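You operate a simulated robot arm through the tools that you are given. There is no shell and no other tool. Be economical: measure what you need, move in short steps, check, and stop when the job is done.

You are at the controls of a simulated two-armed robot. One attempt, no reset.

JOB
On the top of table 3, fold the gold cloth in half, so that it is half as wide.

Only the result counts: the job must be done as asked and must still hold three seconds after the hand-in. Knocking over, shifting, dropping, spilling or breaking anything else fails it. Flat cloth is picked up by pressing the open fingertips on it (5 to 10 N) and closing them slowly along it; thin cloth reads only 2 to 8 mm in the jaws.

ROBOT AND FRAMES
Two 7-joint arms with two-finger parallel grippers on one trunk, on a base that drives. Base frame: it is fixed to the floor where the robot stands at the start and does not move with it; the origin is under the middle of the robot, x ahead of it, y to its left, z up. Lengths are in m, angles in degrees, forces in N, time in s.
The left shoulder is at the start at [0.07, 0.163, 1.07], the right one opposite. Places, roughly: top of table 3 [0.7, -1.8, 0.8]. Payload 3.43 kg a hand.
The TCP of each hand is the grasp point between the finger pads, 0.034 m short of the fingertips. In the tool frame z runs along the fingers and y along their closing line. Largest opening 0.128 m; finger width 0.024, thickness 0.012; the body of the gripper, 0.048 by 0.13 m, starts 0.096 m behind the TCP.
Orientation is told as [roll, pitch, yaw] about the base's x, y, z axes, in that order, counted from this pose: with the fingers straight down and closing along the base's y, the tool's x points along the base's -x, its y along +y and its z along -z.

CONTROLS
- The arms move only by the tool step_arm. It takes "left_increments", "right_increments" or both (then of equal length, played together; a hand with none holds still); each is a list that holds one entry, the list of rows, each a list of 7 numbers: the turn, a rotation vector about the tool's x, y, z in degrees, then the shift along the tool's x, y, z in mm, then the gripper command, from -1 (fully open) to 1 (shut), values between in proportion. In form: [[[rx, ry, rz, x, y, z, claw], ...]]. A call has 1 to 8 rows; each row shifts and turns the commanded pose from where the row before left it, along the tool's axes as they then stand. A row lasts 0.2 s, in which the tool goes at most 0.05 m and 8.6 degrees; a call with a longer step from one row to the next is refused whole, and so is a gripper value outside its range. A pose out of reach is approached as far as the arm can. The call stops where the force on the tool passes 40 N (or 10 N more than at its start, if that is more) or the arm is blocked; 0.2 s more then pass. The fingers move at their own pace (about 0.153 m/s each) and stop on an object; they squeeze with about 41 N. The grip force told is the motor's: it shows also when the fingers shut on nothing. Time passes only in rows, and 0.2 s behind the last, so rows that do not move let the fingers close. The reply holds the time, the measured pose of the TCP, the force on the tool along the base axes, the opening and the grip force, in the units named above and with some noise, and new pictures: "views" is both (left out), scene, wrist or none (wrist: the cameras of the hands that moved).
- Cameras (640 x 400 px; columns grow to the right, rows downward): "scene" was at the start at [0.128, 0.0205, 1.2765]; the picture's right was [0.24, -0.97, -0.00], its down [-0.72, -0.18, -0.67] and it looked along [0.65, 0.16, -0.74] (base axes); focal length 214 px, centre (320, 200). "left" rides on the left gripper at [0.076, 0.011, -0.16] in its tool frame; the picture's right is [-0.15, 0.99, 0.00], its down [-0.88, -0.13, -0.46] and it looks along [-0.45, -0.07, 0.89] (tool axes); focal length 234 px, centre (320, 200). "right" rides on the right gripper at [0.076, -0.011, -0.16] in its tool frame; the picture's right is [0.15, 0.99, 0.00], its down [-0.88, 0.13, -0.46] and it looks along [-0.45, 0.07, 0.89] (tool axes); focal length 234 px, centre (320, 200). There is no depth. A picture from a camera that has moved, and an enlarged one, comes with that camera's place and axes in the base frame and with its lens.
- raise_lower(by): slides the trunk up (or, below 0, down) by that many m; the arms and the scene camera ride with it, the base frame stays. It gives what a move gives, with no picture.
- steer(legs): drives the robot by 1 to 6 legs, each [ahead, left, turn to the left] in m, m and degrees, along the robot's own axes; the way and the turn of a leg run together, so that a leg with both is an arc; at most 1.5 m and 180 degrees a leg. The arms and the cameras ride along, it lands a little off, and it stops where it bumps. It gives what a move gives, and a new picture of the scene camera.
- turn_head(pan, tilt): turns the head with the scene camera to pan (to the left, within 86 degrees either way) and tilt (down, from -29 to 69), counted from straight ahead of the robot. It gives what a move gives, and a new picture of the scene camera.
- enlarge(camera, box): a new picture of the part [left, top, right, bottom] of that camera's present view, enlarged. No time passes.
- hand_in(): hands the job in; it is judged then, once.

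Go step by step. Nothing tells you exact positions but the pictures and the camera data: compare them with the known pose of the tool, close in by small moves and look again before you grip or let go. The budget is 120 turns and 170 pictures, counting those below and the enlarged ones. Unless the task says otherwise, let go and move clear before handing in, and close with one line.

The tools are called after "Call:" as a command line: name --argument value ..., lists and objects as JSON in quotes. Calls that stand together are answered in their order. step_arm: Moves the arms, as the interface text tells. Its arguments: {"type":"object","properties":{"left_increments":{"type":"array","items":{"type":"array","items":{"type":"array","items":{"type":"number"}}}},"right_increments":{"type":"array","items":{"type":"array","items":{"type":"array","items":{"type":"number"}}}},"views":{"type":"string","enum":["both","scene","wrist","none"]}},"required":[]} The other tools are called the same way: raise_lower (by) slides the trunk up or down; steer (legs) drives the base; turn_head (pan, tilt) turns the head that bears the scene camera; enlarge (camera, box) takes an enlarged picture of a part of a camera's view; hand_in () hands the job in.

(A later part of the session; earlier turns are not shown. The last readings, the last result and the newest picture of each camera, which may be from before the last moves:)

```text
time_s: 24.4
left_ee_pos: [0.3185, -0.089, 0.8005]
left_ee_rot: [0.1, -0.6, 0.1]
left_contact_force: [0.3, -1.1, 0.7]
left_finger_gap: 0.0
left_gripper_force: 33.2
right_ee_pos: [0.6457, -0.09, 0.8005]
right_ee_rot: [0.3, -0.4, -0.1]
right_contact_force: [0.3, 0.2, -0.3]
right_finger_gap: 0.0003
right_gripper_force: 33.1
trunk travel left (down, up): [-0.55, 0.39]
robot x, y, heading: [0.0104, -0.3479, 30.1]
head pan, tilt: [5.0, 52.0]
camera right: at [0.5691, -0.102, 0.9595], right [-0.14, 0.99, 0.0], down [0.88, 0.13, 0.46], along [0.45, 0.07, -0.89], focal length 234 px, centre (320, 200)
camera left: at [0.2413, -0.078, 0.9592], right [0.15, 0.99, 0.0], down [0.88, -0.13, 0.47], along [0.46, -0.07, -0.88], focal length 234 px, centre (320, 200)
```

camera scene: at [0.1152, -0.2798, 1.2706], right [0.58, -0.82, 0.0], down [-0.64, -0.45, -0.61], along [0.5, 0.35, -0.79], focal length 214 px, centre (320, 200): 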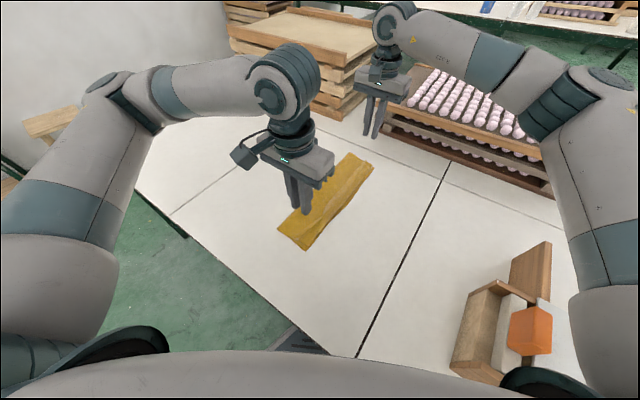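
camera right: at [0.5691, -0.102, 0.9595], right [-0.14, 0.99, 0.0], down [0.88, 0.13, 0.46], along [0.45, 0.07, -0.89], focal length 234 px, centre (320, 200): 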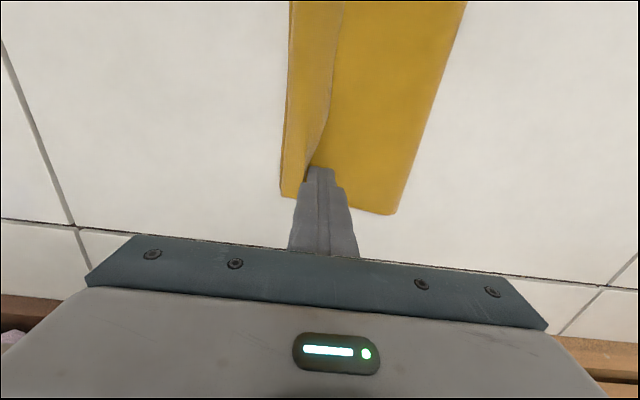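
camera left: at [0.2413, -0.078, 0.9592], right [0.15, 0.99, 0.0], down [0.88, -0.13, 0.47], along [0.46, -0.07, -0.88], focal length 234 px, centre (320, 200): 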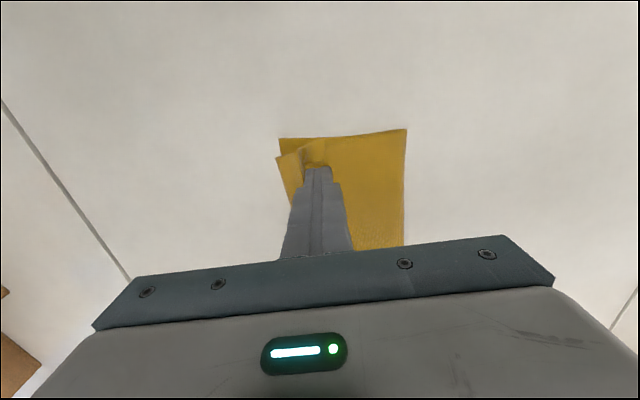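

The sweep is catching the hem at both ends without force. I continue another 5 cm outward.

Call:
step_arm --left_increments '[[[0, 0, 0, 0, -12, 0, 1], [0, 0, 0, 0, -12, 0, 1], [0, 0, 0, 0, -12, 0, 1], [0, 0, 0, 0, -14, 0, 1], [0, 0, 0, 0, 0, 0, 1]]]' --right_increments '[[[0, 0, 0, 0, -12, 0, 1], [0, 0, 0, 0, -12, 0, 1], [0, 0, 0, 0, -12, 0, 1], [0, 0, 0, 0, -14, 0, 1], [0, 0, 0, 0, 0, 0, 1]]]' --views "both"

```text
time_s: 25.6
left_ee_pos: [0.32, -0.1389, 0.7999]
left_ee_rot: [0.0, -0.6, 0.2]
left_contact_force: [-0.4, 0.2, -0.1]
left_finger_gap: 0.0
left_gripper_force: 33.0
right_ee_pos: [0.6445, -0.1413, 0.7994]
right_ee_rot: [0.2, -0.1, 0.0]
right_contact_force: [0.3, 0.4, -0.6]
right_finger_gap: 0.0
right_gripper_force: 33.1
trunk travel left (down, up): [-0.55, 0.39]
robot x, y, heading: [0.0062, -0.3475, 30.3]
head pan, tilt: [5.0, 52.0]
camera scene: at [0.1141, -0.2797, 1.2708], right [0.58, -0.82, 0.0], down [-0.64, -0.45, -0.62], along [0.5, 0.35, -0.79], focal length 214 px, centre (320, 200)
camera right: at [0.5695, -0.1532, 0.9588], right [-0.14, 0.99, 0.0], down [0.88, 0.13, 0.46], along [0.45, 0.07, -0.89], focal length 234 px, centre (320, 200)
camera left: at [0.2424, -0.1286, 0.9584], right [0.14, 0.99, 0.0], down [0.88, -0.13, 0.47], along [0.46, -0.07, -0.88], focal length 234 px, centre (320, 200)
```

scene: 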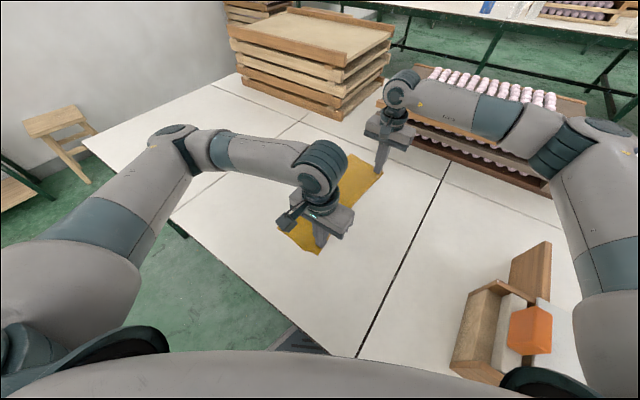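
right: 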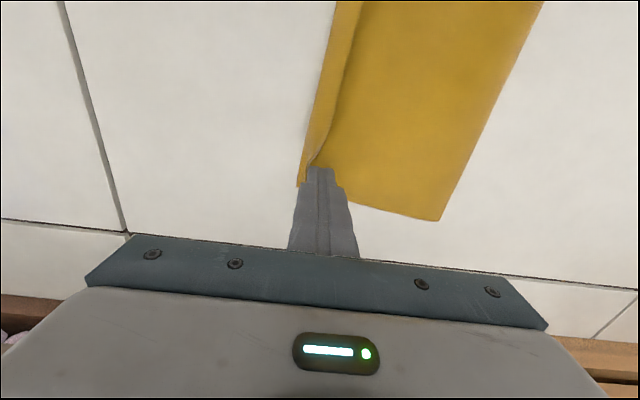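
left: 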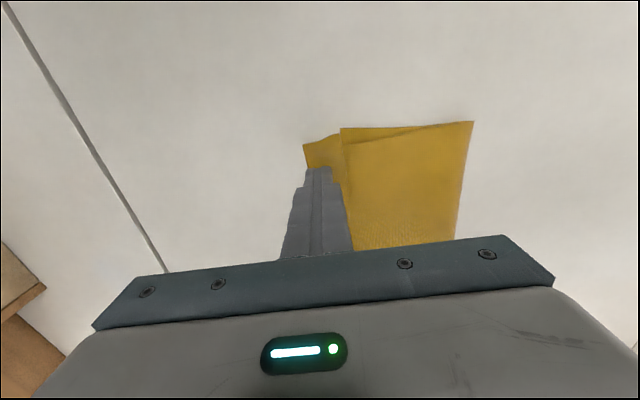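

The near end has flipped flat; the far end nearly. I sweep 3 cm more with the right, then lift both and look.

Call:
step_arm --left_increments '[[[0, 0, 0, 0, -10, 0, 1], [0, 0, 0, 0, -10, 0, 1], [0, 0, 0, 0, -5, 0, 1], [0, 0, 0, 0, 0, -15, 1], [0, 0, 0, 0, 0, -45, 1], [0, 0, 0, 0, 0, -45, 1], [0, 0, 0, 0, 0, 0, 1]]]' --right_increments '[[[0, 0, 0, 0, -12, 0, 1], [0, 0, 0, 0, -12, 0, 1], [0, 0, 0, 0, -12, 0, 1], [0, 0, 0, 0, 0, -15, 1], [0, 0, 0, 0, 0, -45, 1], [0, 0, 0, 0, 0, -45, 1], [0, 0, 0, 0, 0, 0, 1]]]' --views "both"

Call:
enlarge --camera "scene" --box '[260, 140, 400, 260]'

```text
time_s: 27.2
left_ee_pos: [0.3164, -0.1645, 0.9038]
left_ee_rot: [0.0, -0.6, 0.0]
left_contact_force: [0.4, -0.3, 0.3]
left_finger_gap: 0.0
left_gripper_force: 33.0
right_ee_pos: [0.6444, -0.1778, 0.9066]
right_ee_rot: [0.2, -0.2, 0.0]
right_contact_force: [0.9, -0.5, -0.5]
right_finger_gap: 0.0001
right_gripper_force: 33.2
trunk travel left (down, up): [-0.55, 0.39]
robot x, y, heading: [0.0106, -0.3485, 30.4]
head pan, tilt: [5.0, 52.0]
camera scene: at [0.1152, -0.2802, 1.2706], right [0.58, -0.82, 0.0], down [-0.64, -0.45, -0.61], along [0.5, 0.35, -0.79], focal length 214 px, centre (320, 200)
camera right: at [0.569, -0.1891, 1.0654], right [-0.14, 0.99, 0.0], down [0.88, 0.13, 0.46], along [0.45, 0.07, -0.89], focal length 234 px, centre (320, 200)
camera left: at [0.2385, -0.1531, 1.0628], right [0.15, 0.99, 0.0], down [0.88, -0.13, 0.46], along [0.46, -0.07, -0.89], focal length 234 px, centre (320, 200)
```

scene: 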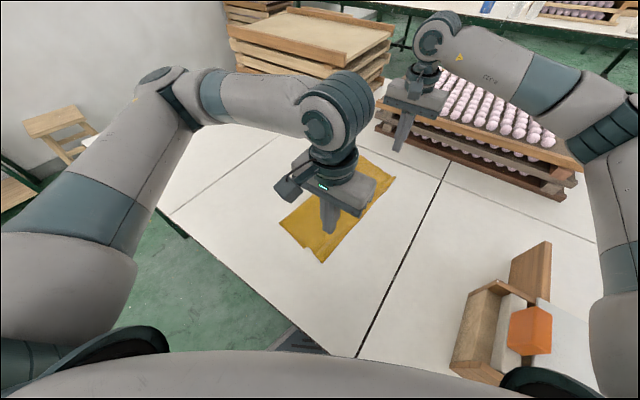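
right: 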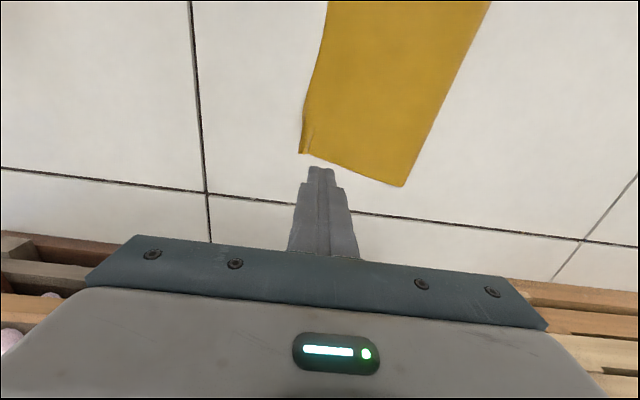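
left: 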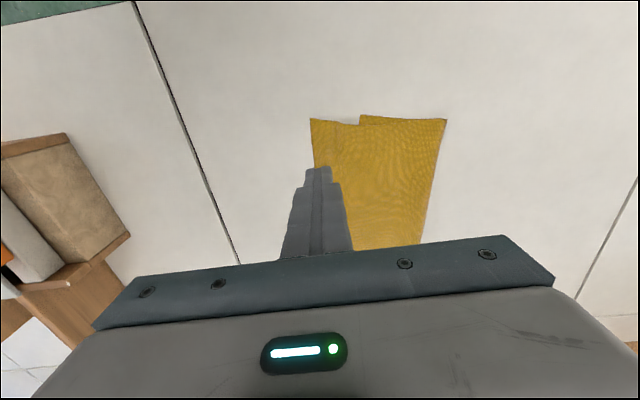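

```text
3.33 times, centred on (330, 200) of scene
camera zoom: at [0.1152, -0.2802, 1.2706], right [0.58, -0.82, 0.0], down [-0.64, -0.45, -0.61], along [0.5, 0.35, -0.79], focal length 715 px, centre (287, 200)
```

zoom: 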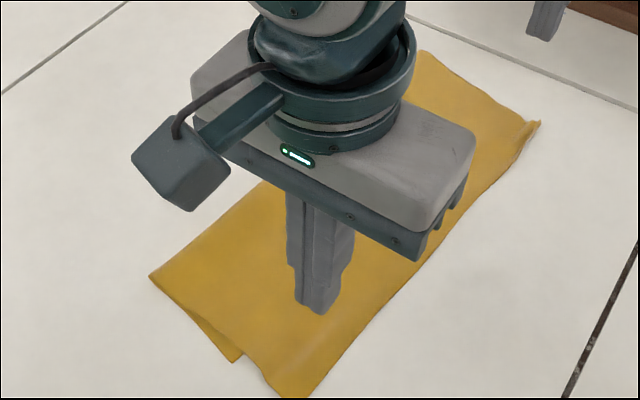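

Both ends of the hem are flipped out flat. Now the top layer overhangs the lower by about 6 cm at the near end (top edge y ≈ −0.172, lower edge −0.111) and less at the far end. I check the far end and middle more closely before correcting.

Call:
enlarge --camera "right" --box '[270, 0, 510, 200]'

Call:
step_arm --left_increments '[[[0, 0, 0, 0, 20, -10, 0.5], [0, 0, 0, 12, 0, 0, 0.5], [0, 0, 0, 0, 0, 40, 0.5], [0, 0, 0, 0, 0, 40, 0.5], [0, 0, 0, 0, 0, 20, 0.5], [0, 0, 0, 0, 0, 0, 0.5]]]' --views "both"

```text
2.00 times, centred on (390, 100) of right
camera zoom: at [0.569, -0.1891, 1.0654], right [-0.14, 0.99, 0.0], down [0.88, 0.13, 0.46], along [0.45, 0.07, -0.89], focal length 468 px, centre (180, 400)
```

zoom: 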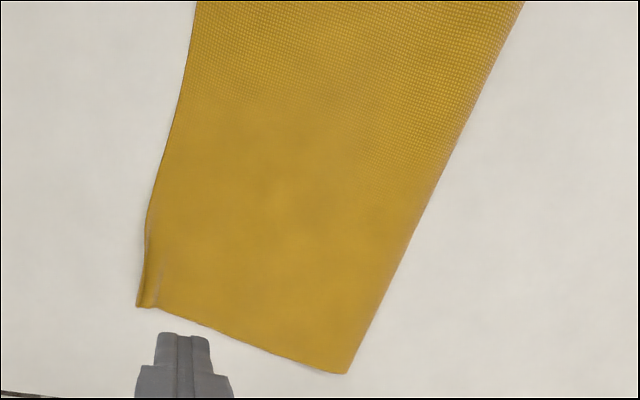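

```text
time_s: 28.6
left_ee_pos: [0.3067, -0.1436, 0.8145]
left_ee_rot: [0.0, -0.6, 0.1]
left_contact_force: [-0.1, 0.1, 0.3]
left_finger_gap: 0.0321
left_gripper_force: 0.1
right_ee_pos: [0.6437, -0.1768, 0.9071]
right_ee_rot: [0.3, -0.2, -0.1]
right_contact_force: [1.1, -0.2, -0.3]
right_finger_gap: 0.0
right_gripper_force: 33.2
trunk travel left (down, up): [-0.55, 0.39]
robot x, y, heading: [0.0066, -0.3511, 30.1]
head pan, tilt: [5.0, 52.0]
camera scene: at [0.1143, -0.2805, 1.2708], right [0.58, -0.82, 0.0], down [-0.64, -0.45, -0.62], along [0.5, 0.35, -0.79], focal length 214 px, centre (320, 200)
camera left: at [0.2296, -0.1333, 0.9722], right [0.15, 0.99, 0.0], down [0.88, -0.13, 0.47], along [0.46, -0.07, -0.89], focal length 234 px, centre (320, 200)
```

scene: 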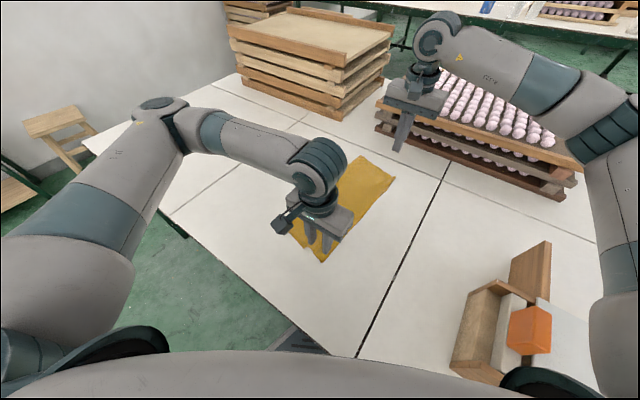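
left: 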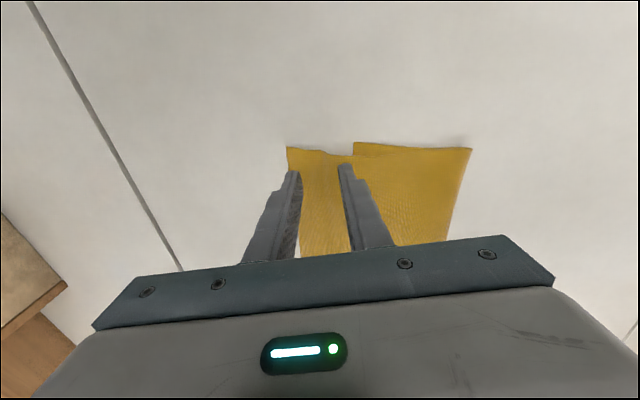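

The left fingers straddle the near overhang. I shift 4 mm outward and touch down gently.

Call:
step_arm --left_increments '[[[0, 0, 0, -2, -4, 8, 0.5], [0, 0, 0, 0, 0, 8, 0.5], [0, 0, 0, 0, 0, 3, 0.5], [0, 0, 0, 0, 0, 0, 0.5]]]' --views "none"

```text
time_s: 29.6
left_ee_pos: [0.3094, -0.1472, 0.7963]
left_ee_rot: [0.0, -0.6, 0.1]
left_contact_force: [-0.9, -0.9, 1.0]
left_finger_gap: 0.0323
left_gripper_force: 0.1
right_ee_pos: [0.6438, -0.1774, 0.9061]
right_ee_rot: [0.3, -0.2, -0.1]
right_contact_force: [0.3, -0.6, 0.0]
right_finger_gap: 0.0
right_gripper_force: 32.9
trunk travel left (down, up): [-0.55, 0.39]
robot x, y, heading: [0.0088, -0.3484, 30.3]
head pan, tilt: [5.0, 52.0]
```

Just touching. I press about 2 mm more and close slowly.

Call:
step_arm --left_increments '[[[0, 0, 0, 0, 0, 2.2, 0.5], [0, 0, 0, 0, 0, 0, 0.58], [0, 0, 0, 0, 0, 0, 0.66], [0, 0, 0, 0, 0, 0, 0.74], [0, 0, 0, 0, 0, 0, 0.82], [0, 0, 0, 0, 0, 0, 0.9], [0, 0, 0, 0, 0, 0, 1], [0, 0, 0, 0, 0, 0, 1]]]' --views "wrist"

```text
time_s: 31.4
left_ee_pos: [0.3085, -0.1482, 0.7955]
left_ee_rot: [0.0, -0.7, 0.1]
left_contact_force: [2.0, -0.3, 39.4]
left_finger_gap: 0.0024
left_gripper_force: 36.8
right_ee_pos: [0.6432, -0.1784, 0.9076]
right_ee_rot: [0.3, -0.3, -0.2]
right_contact_force: [-0.2, 0.4, -0.4]
right_finger_gap: 0.0
right_gripper_force: 33.0
trunk travel left (down, up): [-0.55, 0.39]
robot x, y, heading: [0.0086, -0.3502, 30.1]
head pan, tilt: [5.0, 52.0]
camera left: at [0.2306, -0.1384, 0.9538], right [0.15, 0.99, 0.0], down [0.87, -0.13, 0.47], along [0.46, -0.07, -0.88], focal length 234 px, centre (320, 200)
```

left: 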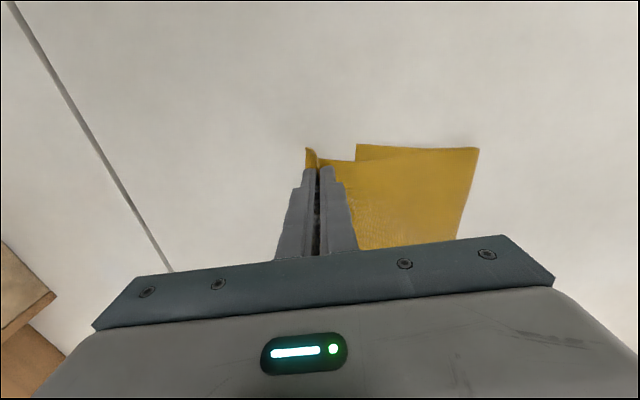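

Gripped (2.4 mm). I lift 2.5 cm, carry it 5.5 cm toward +y over the lower layer, and lower again.

Call:
step_arm --left_increments '[[[0, 0, 0, 0, 0, -12, 1], [0, 0, 0, 0, 8, -13, 1], [0, 0, 0, 0, 16, 0, 1], [0, 0, 0, 0, 16, 0, 1], [0, 0, 0, 0, 15, 0, 1], [0, 0, 0, 0, 0, 8, 1], [0, 0, 0, 0, 0, 6, 1], [0, 0, 0, 0, 0, 0, 1]]]' --views "both"

Call:
enlarge --camera "scene" --box '[260, 140, 400, 260]'

```text
time_s: 33.2
left_ee_pos: [0.3072, -0.0929, 0.8042]
left_ee_rot: [0.0, -0.7, 0.0]
left_contact_force: [0.1, -0.1, -0.1]
left_finger_gap: 0.0025
left_gripper_force: 37.1
right_ee_pos: [0.6438, -0.1774, 0.9063]
right_ee_rot: [0.3, -0.2, -0.1]
right_contact_force: [-0.7, -0.4, -0.2]
right_finger_gap: 0.0
right_gripper_force: 33.4
trunk travel left (down, up): [-0.55, 0.39]
robot x, y, heading: [0.0105, -0.3502, 30.3]
head pan, tilt: [5.0, 52.0]
camera scene: at [0.1144, -0.2806, 1.2708], right [0.58, -0.82, 0.0], down [-0.64, -0.45, -0.62], along [0.5, 0.35, -0.79], focal length 214 px, centre (320, 200)
camera left: at [0.2295, -0.0829, 0.9634], right [0.15, 0.99, 0.0], down [0.88, -0.13, 0.47], along [0.46, -0.07, -0.89], focal length 234 px, centre (320, 200)
```

scene: 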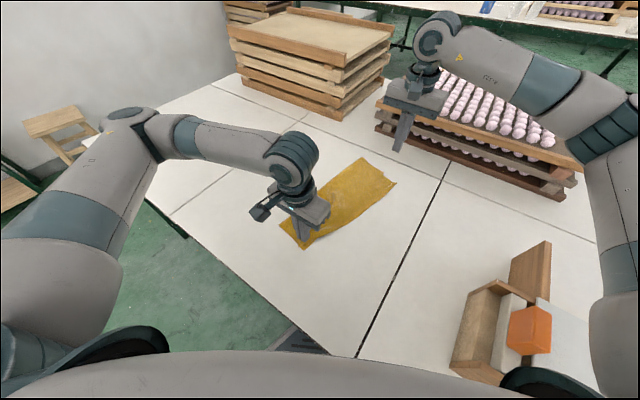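
left: 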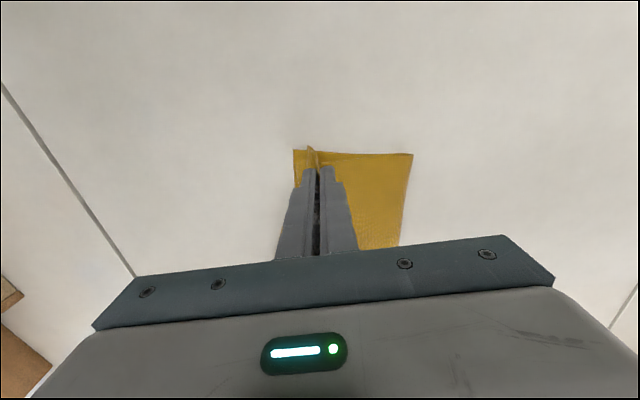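

```text
3.33 times, centred on (330, 200) of scene
camera zoom: at [0.1144, -0.2806, 1.2708], right [0.58, -0.82, 0.0], down [-0.64, -0.45, -0.62], along [0.5, 0.35, -0.79], focal length 715 px, centre (287, 200)
```

zoom: 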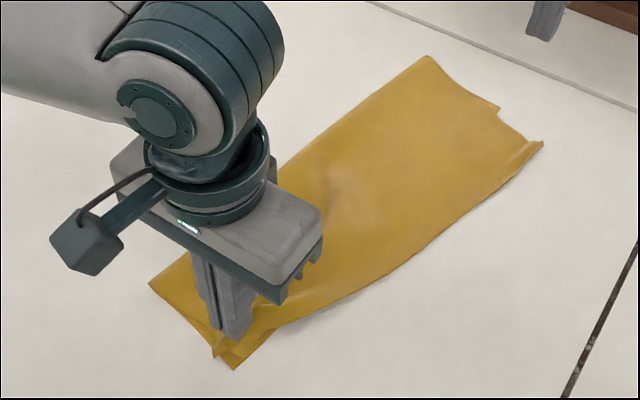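

The near end is aligned. I release it, lift the left hand, and bring the right hand open over the far overhang (about x 0.63, y −0.19).

Call:
step_arm --left_increments '[[[0, 0, 0, 0, 0, 3, 1], [0, 0, 0, 0, 0, 0, 0.8], [0, 0, 0, 0, 0, 0, 0.72], [0, 0, 0, 0, 0, -15, 0.72], [0, 0, 0, 0, 0, -40, 0.72], [0, 0, 0, 0, 0, -45, 0.72], [0, 0, 0, 0, 0, 0, 0.72]]]' --right_increments '[[[0, 0, 0, 0, 0, 0, 0.5], [0, 0, 0, 12, -12, 0, 0.5], [0, 0, 0, 0, 0, 40, 0.5], [0, 0, 0, 0, 0, 40, 0.5], [0, 0, 0, 0, 0, 10, 0.5], [0, 0, 0, 0, 0, 0, 0.5], [0, 0, 0, 0, 0, 0, 0.5]]]' --views "both"

```text
time_s: 34.8
left_ee_pos: [0.3058, -0.0928, 0.9034]
left_ee_rot: [0.1, -0.7, 0.1]
left_contact_force: [-0.6, -0.3, -0.9]
left_finger_gap: 0.0177
left_gripper_force: 0.0
right_ee_pos: [0.6313, -0.1894, 0.8139]
right_ee_rot: [0.4, -0.2, -0.1]
right_contact_force: [1.7, 0.4, 0.3]
right_finger_gap: 0.0321
right_gripper_force: 0.1
trunk travel left (down, up): [-0.55, 0.39]
robot x, y, heading: [0.0127, -0.3523, 30.2]
head pan, tilt: [5.0, 52.0]
camera scene: at [0.1146, -0.28, 1.2707], right [0.58, -0.82, 0.0], down [-0.64, -0.45, -0.62], along [0.5, 0.35, -0.79], focal length 214 px, centre (320, 200)
camera right: at [0.5554, -0.2014, 0.9739], right [-0.14, 0.99, 0.0], down [0.88, 0.13, 0.46], along [0.45, 0.07, -0.89], focal length 234 px, centre (320, 200)
camera left: at [0.2289, -0.0816, 1.0614], right [0.15, 0.99, 0.0], down [0.88, -0.13, 0.47], along [0.46, -0.07, -0.89], focal length 234 px, centre (320, 200)
```

scene: 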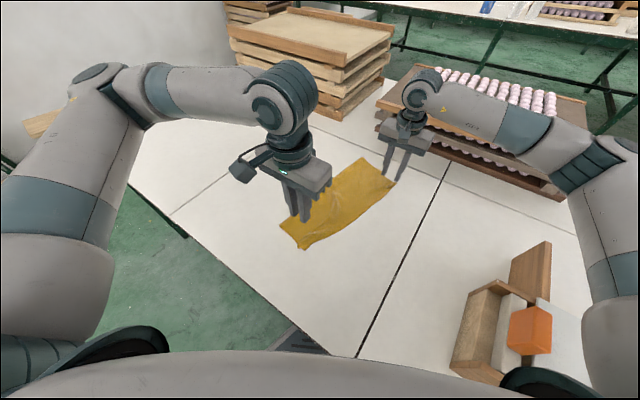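
right: 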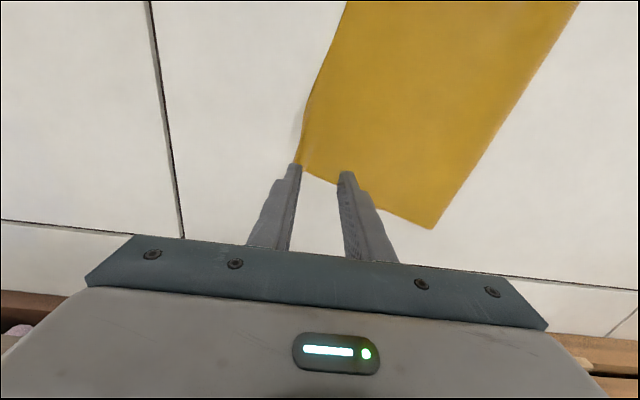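
left: 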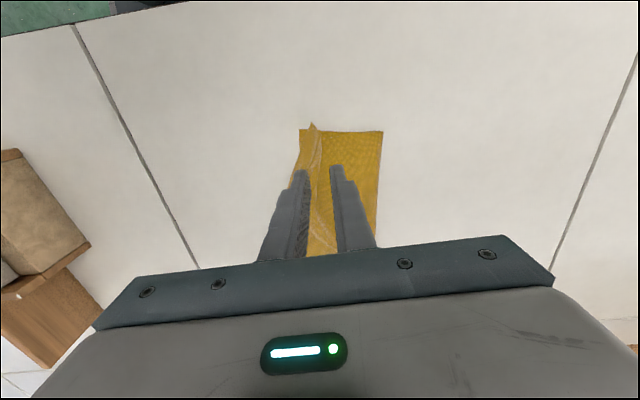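

I enlarge the right and left wrist views to find the layers before gripping.

Call:
enlarge --camera "right" --box '[270, 90, 450, 240]'

Call:
enlarge --camera "left" --box '[270, 110, 410, 250]'

Call:
enlarge --camera "scene" --box '[260, 140, 400, 260]'

```text
2.67 times, centred on (360, 165) of right
camera zoom: at [0.5554, -0.2014, 0.9739], right [-0.14, 0.99, 0.0], down [0.88, 0.13, 0.46], along [0.45, 0.07, -0.89], focal length 624 px, centre (213, 293)
```

zoom: 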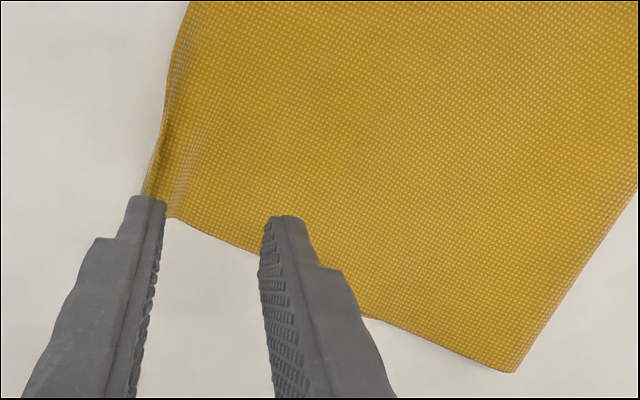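

```text
2.86 times, centred on (340, 180) of left
camera zoom: at [0.2289, -0.0816, 1.0614], right [0.15, 0.99, 0.0], down [0.88, -0.13, 0.47], along [0.46, -0.07, -0.89], focal length 669 px, centre (263, 257)
```

zoom: 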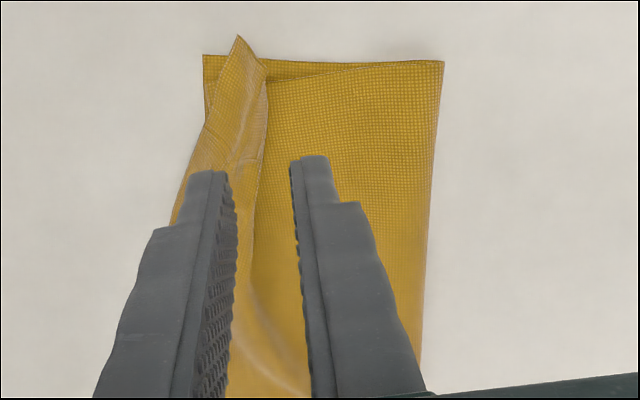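

```text
3.33 times, centred on (330, 200) of scene
camera zoom: at [0.1146, -0.28, 1.2707], right [0.58, -0.82, 0.0], down [-0.64, -0.45, -0.62], along [0.5, 0.35, -0.79], focal length 715 px, centre (287, 200)
```

zoom: 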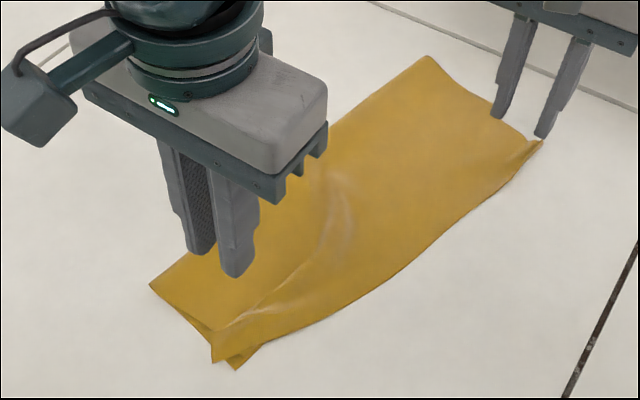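

The far top edge is at about (0.63, −0.21). I move the right hand 1 cm in from the far edge, touch down and pinch.

Call:
step_arm --right_increments '[[[0, 0, 0, 12, 4, 6, 0.5], [0, 0, 0, 0, 0, 8, 0.5], [0, 0, 0, 0, 0, 3, 0.5], [0, 0, 0, 0, 0, 0, 0.5]]]' --views "none"

```text
time_s: 35.8
left_ee_pos: [0.3062, -0.0927, 0.9037]
left_ee_rot: [0.0, -0.6, 0.0]
left_contact_force: [-0.9, 0.6, -0.6]
left_finger_gap: 0.0179
left_gripper_force: 0.1
right_ee_pos: [0.6198, -0.1835, 0.7986]
right_ee_rot: [0.3, -0.4, -0.1]
right_contact_force: [0.3, 0.3, -0.1]
right_finger_gap: 0.0319
right_gripper_force: 0.1
trunk travel left (down, up): [-0.55, 0.39]
robot x, y, heading: [0.0101, -0.3494, 30.3]
head pan, tilt: [5.0, 52.0]
```

Call:
step_arm --right_increments '[[[0, 0, 0, 0, 0, 3, 0.5], [0, 0, 0, 0, 0, 0, 0.58], [0, 0, 0, 0, 0, 0, 0.66], [0, 0, 0, 0, 0, 0, 0.74], [0, 0, 0, 0, 0, 0, 0.82], [0, 0, 0, 0, 0, 0, 0.9], [0, 0, 0, 0, 0, 0, 1], [0, 0, 0, 0, 0, 0, 1]]]' --views "none"

Call:
step_arm --right_increments '[[[0, 0, 0, 0, 0, -15, 1], [0, 0, 0, 0, 0, -15, 1], [0, 0, 0, 0, 10, -10, 1], [0, 0, 0, 0, 0, 0, 1]]]' --views "both"

Call:
enlarge --camera "scene" --box '[260, 140, 400, 260]'

```text
time_s: 37.6
left_ee_pos: [0.3043, -0.0923, 0.9036]
left_ee_rot: [0.0, -0.7, 0.0]
left_contact_force: [0.4, -0.1, -0.2]
left_finger_gap: 0.0176
left_gripper_force: 0.1
right_ee_pos: [0.6194, -0.1846, 0.7954]
right_ee_rot: [0.3, -0.3, -0.1]
right_contact_force: [1.2, -0.9, 17.0]
right_finger_gap: 0.0026
right_gripper_force: 37.3
trunk travel left (down, up): [-0.55, 0.39]
robot x, y, heading: [0.0097, -0.3521, 30.2]
head pan, tilt: [5.0, 52.0]
```

```text
time_s: 38.6
left_ee_pos: [0.3067, -0.0928, 0.9037]
left_ee_rot: [0.0, -0.6, 0.0]
left_contact_force: [0.4, 0.6, -0.2]
left_finger_gap: 0.018
left_gripper_force: 0.1
right_ee_pos: [0.6199, -0.1737, 0.8342]
right_ee_rot: [0.3, -0.2, -0.1]
right_contact_force: [0.4, 0.2, 0.9]
right_finger_gap: 0.0022
right_gripper_force: 36.9
trunk travel left (down, up): [-0.55, 0.39]
robot x, y, heading: [0.0088, -0.3482, 30.1]
head pan, tilt: [5.0, 52.0]
camera scene: at [0.1143, -0.281, 1.2708], right [0.58, -0.82, 0.0], down [-0.64, -0.45, -0.62], along [0.5, 0.35, -0.79], focal length 214 px, centre (320, 200)
camera right: at [0.5452, -0.1868, 0.9938], right [-0.14, 0.99, 0.0], down [0.88, 0.13, 0.46], along [0.45, 0.07, -0.89], focal length 234 px, centre (320, 200)
```

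scene: 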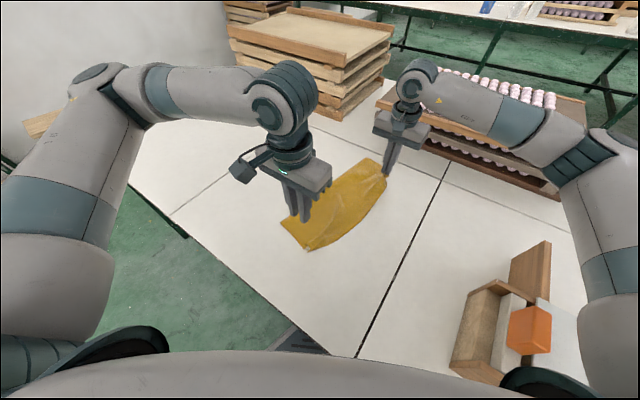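
right: 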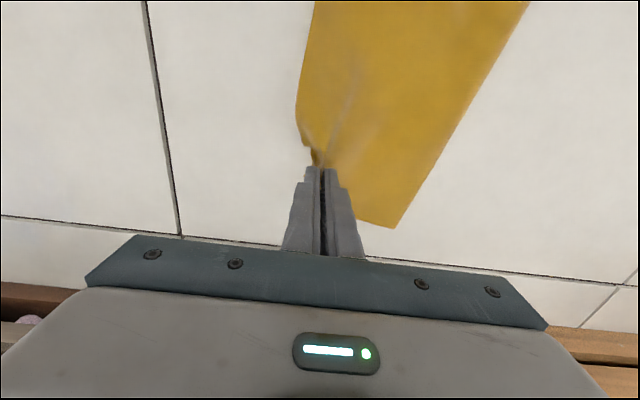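

```text
3.33 times, centred on (330, 200) of scene
camera zoom: at [0.1143, -0.281, 1.2708], right [0.58, -0.82, 0.0], down [-0.64, -0.45, -0.62], along [0.5, 0.35, -0.79], focal length 715 px, centre (287, 200)
```

zoom: 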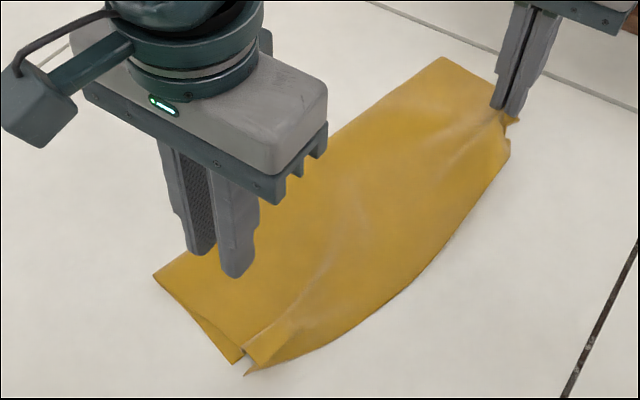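

The near end now looks well aligned. I carry the far corner 3 cm further +y and look for the lower layer's edge emerging.

Call:
step_arm --right_increments '[[[0, 0, 0, 0, 10, 0, 1], [0, 0, 0, 0, 10, 0, 1], [0, 0, 0, 0, 10, 0, 1], [0, 0, 0, 0, 0, 0, 1]]]' --views "both"

Call:
enlarge --camera "scene" --box '[260, 140, 400, 260]'

Call:
enlarge --camera "right" --box '[270, 40, 450, 240]'

```text
time_s: 39.6
left_ee_pos: [0.3072, -0.0916, 0.9035]
left_ee_rot: [0.0, -0.6, 0.1]
left_contact_force: [0.6, 0.4, -0.4]
left_finger_gap: 0.018
left_gripper_force: 0.1
right_ee_pos: [0.622, -0.144, 0.8347]
right_ee_rot: [0.3, -0.2, -0.2]
right_contact_force: [-0.4, -0.3, 0.7]
right_finger_gap: 0.0028
right_gripper_force: 36.6
trunk travel left (down, up): [-0.55, 0.39]
robot x, y, heading: [0.0114, -0.3516, 30.1]
head pan, tilt: [5.0, 52.0]
camera scene: at [0.1144, -0.2808, 1.2708], right [0.58, -0.82, 0.0], down [-0.64, -0.45, -0.62], along [0.5, 0.35, -0.79], focal length 214 px, centre (320, 200)
camera right: at [0.5459, -0.156, 0.9937], right [-0.14, 0.99, 0.0], down [0.88, 0.13, 0.46], along [0.45, 0.07, -0.89], focal length 234 px, centre (320, 200)
```

scene: 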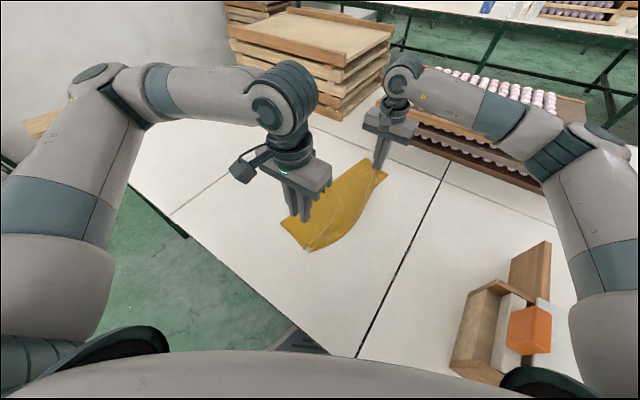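
right: 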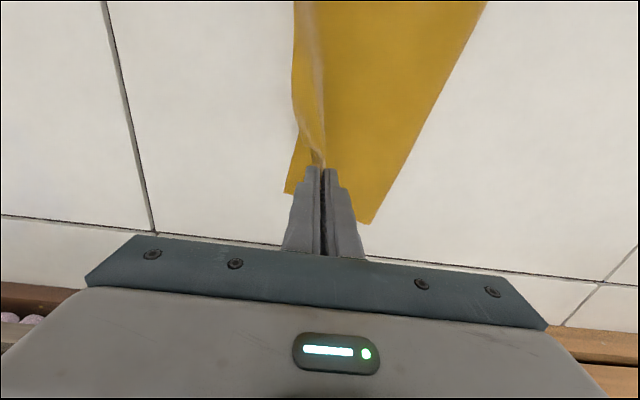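

```text
3.33 times, centred on (330, 200) of scene
camera zoom: at [0.1144, -0.2808, 1.2708], right [0.58, -0.82, 0.0], down [-0.64, -0.45, -0.62], along [0.5, 0.35, -0.79], focal length 715 px, centre (287, 200)
```

zoom: 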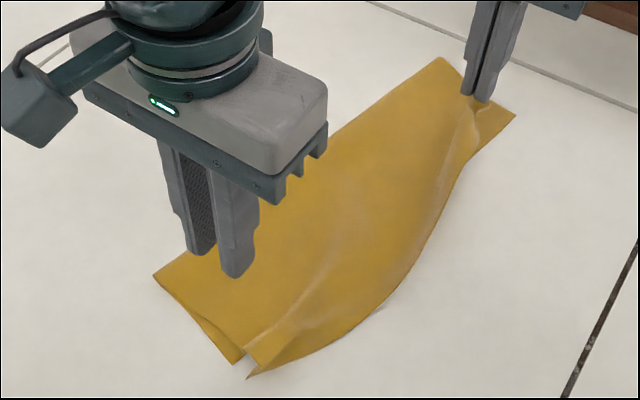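

```text
2.00 times, centred on (360, 140) of right
camera zoom: at [0.5459, -0.156, 0.9937], right [-0.14, 0.99, 0.0], down [0.88, 0.13, 0.46], along [0.45, 0.07, -0.89], focal length 468 px, centre (240, 320)
```

zoom: 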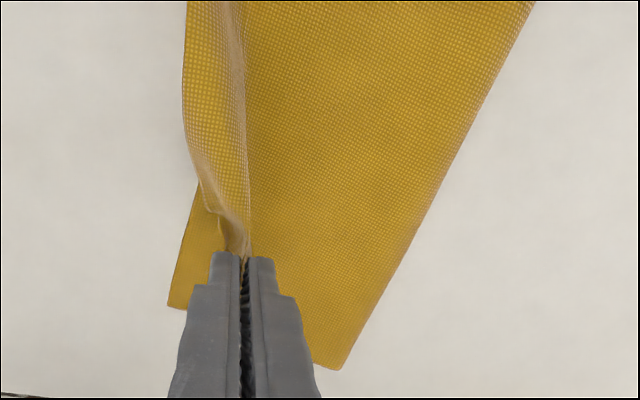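

The lower layer's far corner is now visible at about (0.660, −0.179). I place the pinched top corner over it (pinch at about (0.645, −0.15)), lower, and look.

Call:
step_arm --right_increments '[[[0, 0, 0, -12, -3, 8, 1], [0, 0, 0, -11, -3, 10, 1], [0, 0, 0, 0, 0, 12, 1], [0, 0, 0, 0, 0, 3, 1], [0, 0, 0, 0, 0, 0, 1]]]' --views "wrist"

Call:
enlarge --camera "right" --box '[270, 40, 450, 240]'

```text
time_s: 40.8
left_ee_pos: [0.3066, -0.0931, 0.9024]
left_ee_rot: [0.1, -0.6, 0.0]
left_contact_force: [-0.5, 0.5, 0.1]
left_finger_gap: 0.018
left_gripper_force: 0.0
right_ee_pos: [0.6434, -0.1502, 0.8006]
right_ee_rot: [0.3, -0.2, 0.0]
right_contact_force: [1.0, 0.0, 0.5]
right_finger_gap: 0.0024
right_gripper_force: 37.1
trunk travel left (down, up): [-0.55, 0.39]
robot x, y, heading: [0.0116, -0.3501, 30.1]
head pan, tilt: [5.0, 52.0]
camera right: at [0.5686, -0.1624, 0.9607], right [-0.14, 0.99, 0.0], down [0.88, 0.13, 0.46], along [0.45, 0.07, -0.89], focal length 234 px, centre (320, 200)
```

right: 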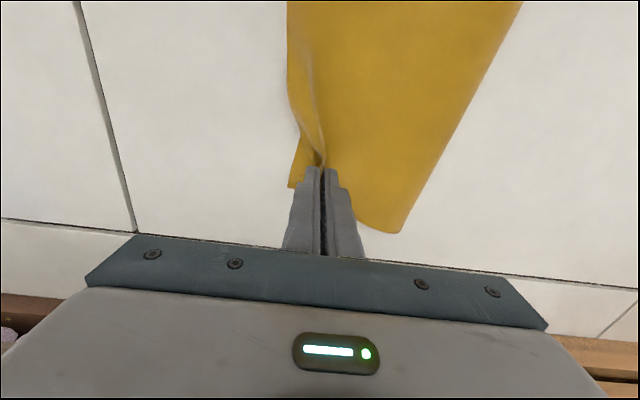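

```text
2.00 times, centred on (360, 140) of right
camera zoom: at [0.5686, -0.1624, 0.9607], right [-0.14, 0.99, 0.0], down [0.88, 0.13, 0.46], along [0.45, 0.07, -0.89], focal length 468 px, centre (240, 320)
```

zoom: 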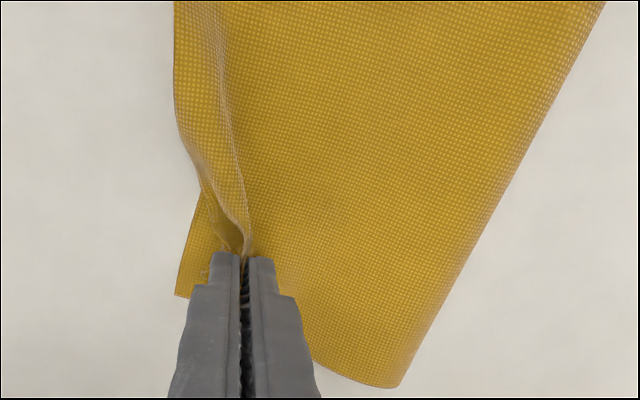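

The corner is set down; I release, lift, and back both hands aside for a clear view.

Call:
step_arm --left_increments '[[[0, 0, 0, 0, 40, 0, 0.72], [0, 0, 0, 0, 45, 0, 0.72], [0, 0, 0, 0, 45, 0, 0.72], [0, 0, 0, 0, 45, 0, 0.72], [0, 0, 0, 0, 45, 0, 0.72], [0, 0, 0, 0, 0, 0, 0.72], [0, 0, 0, 0, 0, 0, 0.72]]]' --right_increments '[[[0, 0, 0, 0, 0, 0, 0.8], [0, 0, 0, 0, 0, 0, 0.72], [0, 0, 0, 0, 0, -15, 0.72], [0, 0, 0, 0, 0, -40, 0.72], [0, 0, 0, 0, 0, -45, 0.72], [0, 0, 0, 0, -40, -10, 0.72], [0, 0, 0, 0, 0, 0, 0.72]]]' --views "both"

Call:
enlarge --camera "scene" --box '[260, 140, 400, 260]'

Call:
enlarge --camera "right" --box '[290, 0, 530, 200]'

```text
time_s: 42.4
left_ee_pos: [0.3048, 0.1309, 0.9032]
left_ee_rot: [-0.1, -0.7, 0.1]
left_contact_force: [0.4, 0.2, 0.7]
left_finger_gap: 0.0182
left_gripper_force: 0.0
right_ee_pos: [0.6437, -0.1877, 0.9126]
right_ee_rot: [0.1, -0.1, -0.1]
right_contact_force: [-0.1, 0.0, 0.6]
right_finger_gap: 0.0175
right_gripper_force: 0.0
trunk travel left (down, up): [-0.55, 0.39]
robot x, y, heading: [0.007, -0.3516, 30.1]
head pan, tilt: [5.0, 52.0]
camera scene: at [0.1139, -0.2783, 1.2707], right [0.58, -0.82, 0.0], down [-0.64, -0.46, -0.61], along [0.5, 0.35, -0.79], focal length 214 px, centre (320, 200)
camera right: at [0.5674, -0.1997, 1.0719], right [-0.15, 0.99, 0.0], down [0.88, 0.13, 0.46], along [0.45, 0.07, -0.89], focal length 234 px, centre (320, 200)
camera left: at [0.2282, 0.1412, 1.0614], right [0.14, 0.99, 0.0], down [0.88, -0.13, 0.47], along [0.46, -0.07, -0.88], focal length 234 px, centre (320, 200)
```

scene: 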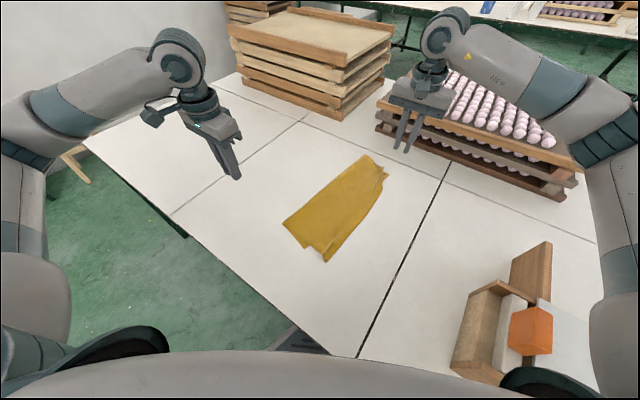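
right: 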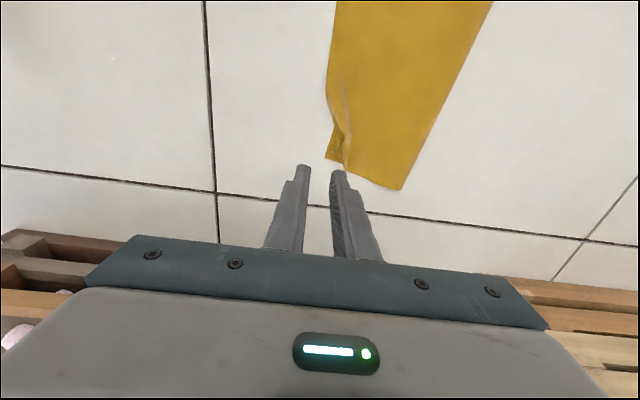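
left: 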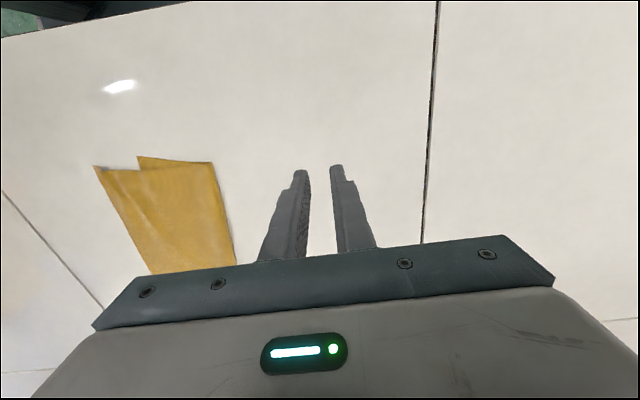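

```text
3.33 times, centred on (330, 200) of scene
camera zoom: at [0.1139, -0.2783, 1.2707], right [0.58, -0.82, 0.0], down [-0.64, -0.46, -0.61], along [0.5, 0.35, -0.79], focal length 715 px, centre (287, 200)
```

zoom: 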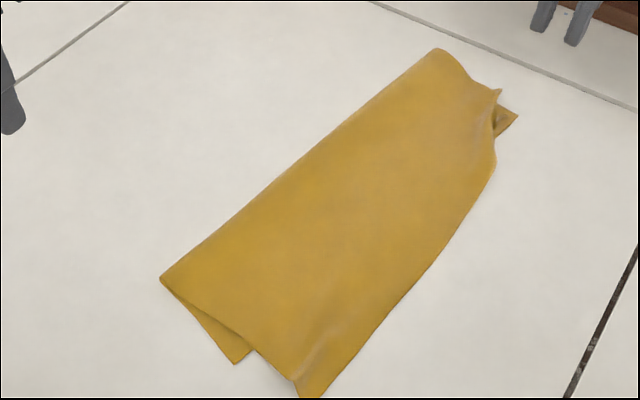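

```text
2.00 times, centred on (410, 100) of right
camera zoom: at [0.5674, -0.1997, 1.0719], right [-0.15, 0.99, 0.0], down [0.88, 0.13, 0.46], along [0.45, 0.07, -0.89], focal length 468 px, centre (140, 400)
```

zoom: 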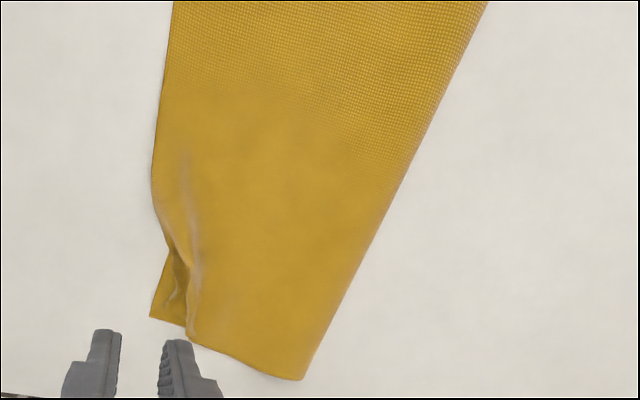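

The crease stayed too far right (lower layer ≈ 10 cm, top ≈ 17 cm) and the top sprang back. I'll re-lift the top layer at both ends, peel it back until the crease re-forms at mid-cloth, and lay it again without overshoot, dropping it from a small height. First I position both open hands over its edge.

Call:
step_arm --left_increments '[[[0, 0, 0, 0, -46, 0, 0.5], [0, 0, 0, -3, -46, 0, 0.5], [0, 0, 0, -3, -46, 0, 0.5], [0, 0, 0, 0, -46, 0, 0.5], [0, 0, 0, 0, -46, 0, 0.5], [0, 0, 0, 0, -46, 0, 0.5], [0, 0, 0, 0, 0, 43, 0.5], [0, 0, 0, 0, 0, 45, 0.5]]]' --right_increments '[[[0, 0, 0, 28, 7, 0, 0.5], [0, 0, 0, 28, 8, 0, 0.5], [0, 0, 0, 28, 8, 0, 0.5], [0, 0, 0, 0, 0, 30, 0.5], [0, 0, 0, 0, 0, 30, 0.5], [0, 0, 0, 0, 0, 30, 0.5], [0, 0, 0, 0, 0, 8, 0.5], [0, 0, 0, 0, 0, 0, 0.5]]]' --views "wrist"

```text
time_s: 44.2
left_ee_pos: [0.3144, -0.1477, 0.8144]
left_ee_rot: [0.0, -0.7, 0.0]
left_contact_force: [0.2, 0.3, -0.8]
left_finger_gap: 0.0318
left_gripper_force: 0.1
right_ee_pos: [0.5609, -0.1683, 0.8134]
right_ee_rot: [0.3, -0.2, -0.1]
right_contact_force: [0.4, 0.1, -0.3]
right_finger_gap: 0.0322
right_gripper_force: 0.0
trunk travel left (down, up): [-0.55, 0.39]
robot x, y, heading: [0.011, -0.3492, 30.0]
head pan, tilt: [5.0, 52.0]
camera right: at [0.4851, -0.1801, 0.9727], right [-0.14, 0.99, 0.0], down [0.88, 0.13, 0.46], along [0.45, 0.07, -0.89], focal length 234 px, centre (320, 200)
camera left: at [0.237, -0.1386, 0.9721], right [0.15, 0.99, 0.0], down [0.88, -0.13, 0.47], along [0.46, -0.07, -0.88], focal length 234 px, centre (320, 200)
```

right: 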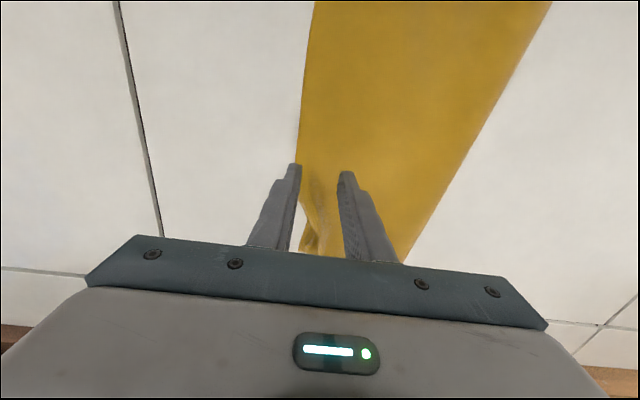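
left: 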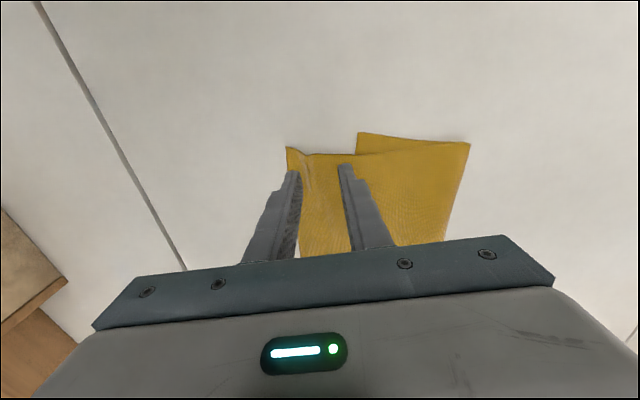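

Left is placed well; I shift the right hand 8 mm inward, then lower both to contact.

Call:
step_arm --left_increments '[[[0, 0, 0, 0, 2, 8, 0.5], [0, 0, 0, 0, 0, 8, 0.5], [0, 0, 0, 0, 0, 3, 0.5], [0, 0, 0, 0, 0, 0, 0.5]]]' --right_increments '[[[0, 0, 0, 8, 9, 7, 0.5], [0, 0, 0, 0, 0, 7, 0.5], [0, 0, 0, 0, 0, 3, 0.5], [0, 0, 0, 0, 0, 0, 0.5]]]' --views "none"

```text
time_s: 45.2
left_ee_pos: [0.3143, -0.147, 0.7954]
left_ee_rot: [-0.1, -0.7, 0.0]
left_contact_force: [1.0, 0.1, 9.0]
left_finger_gap: 0.0318
left_gripper_force: 0.0
right_ee_pos: [0.5529, -0.1592, 0.7967]
right_ee_rot: [0.3, -0.3, -0.1]
right_contact_force: [-0.4, -0.4, 0.1]
right_finger_gap: 0.032
right_gripper_force: 0.1
trunk travel left (down, up): [-0.55, 0.39]
robot x, y, heading: [0.0088, -0.3468, 30.1]
head pan, tilt: [5.0, 52.0]
```

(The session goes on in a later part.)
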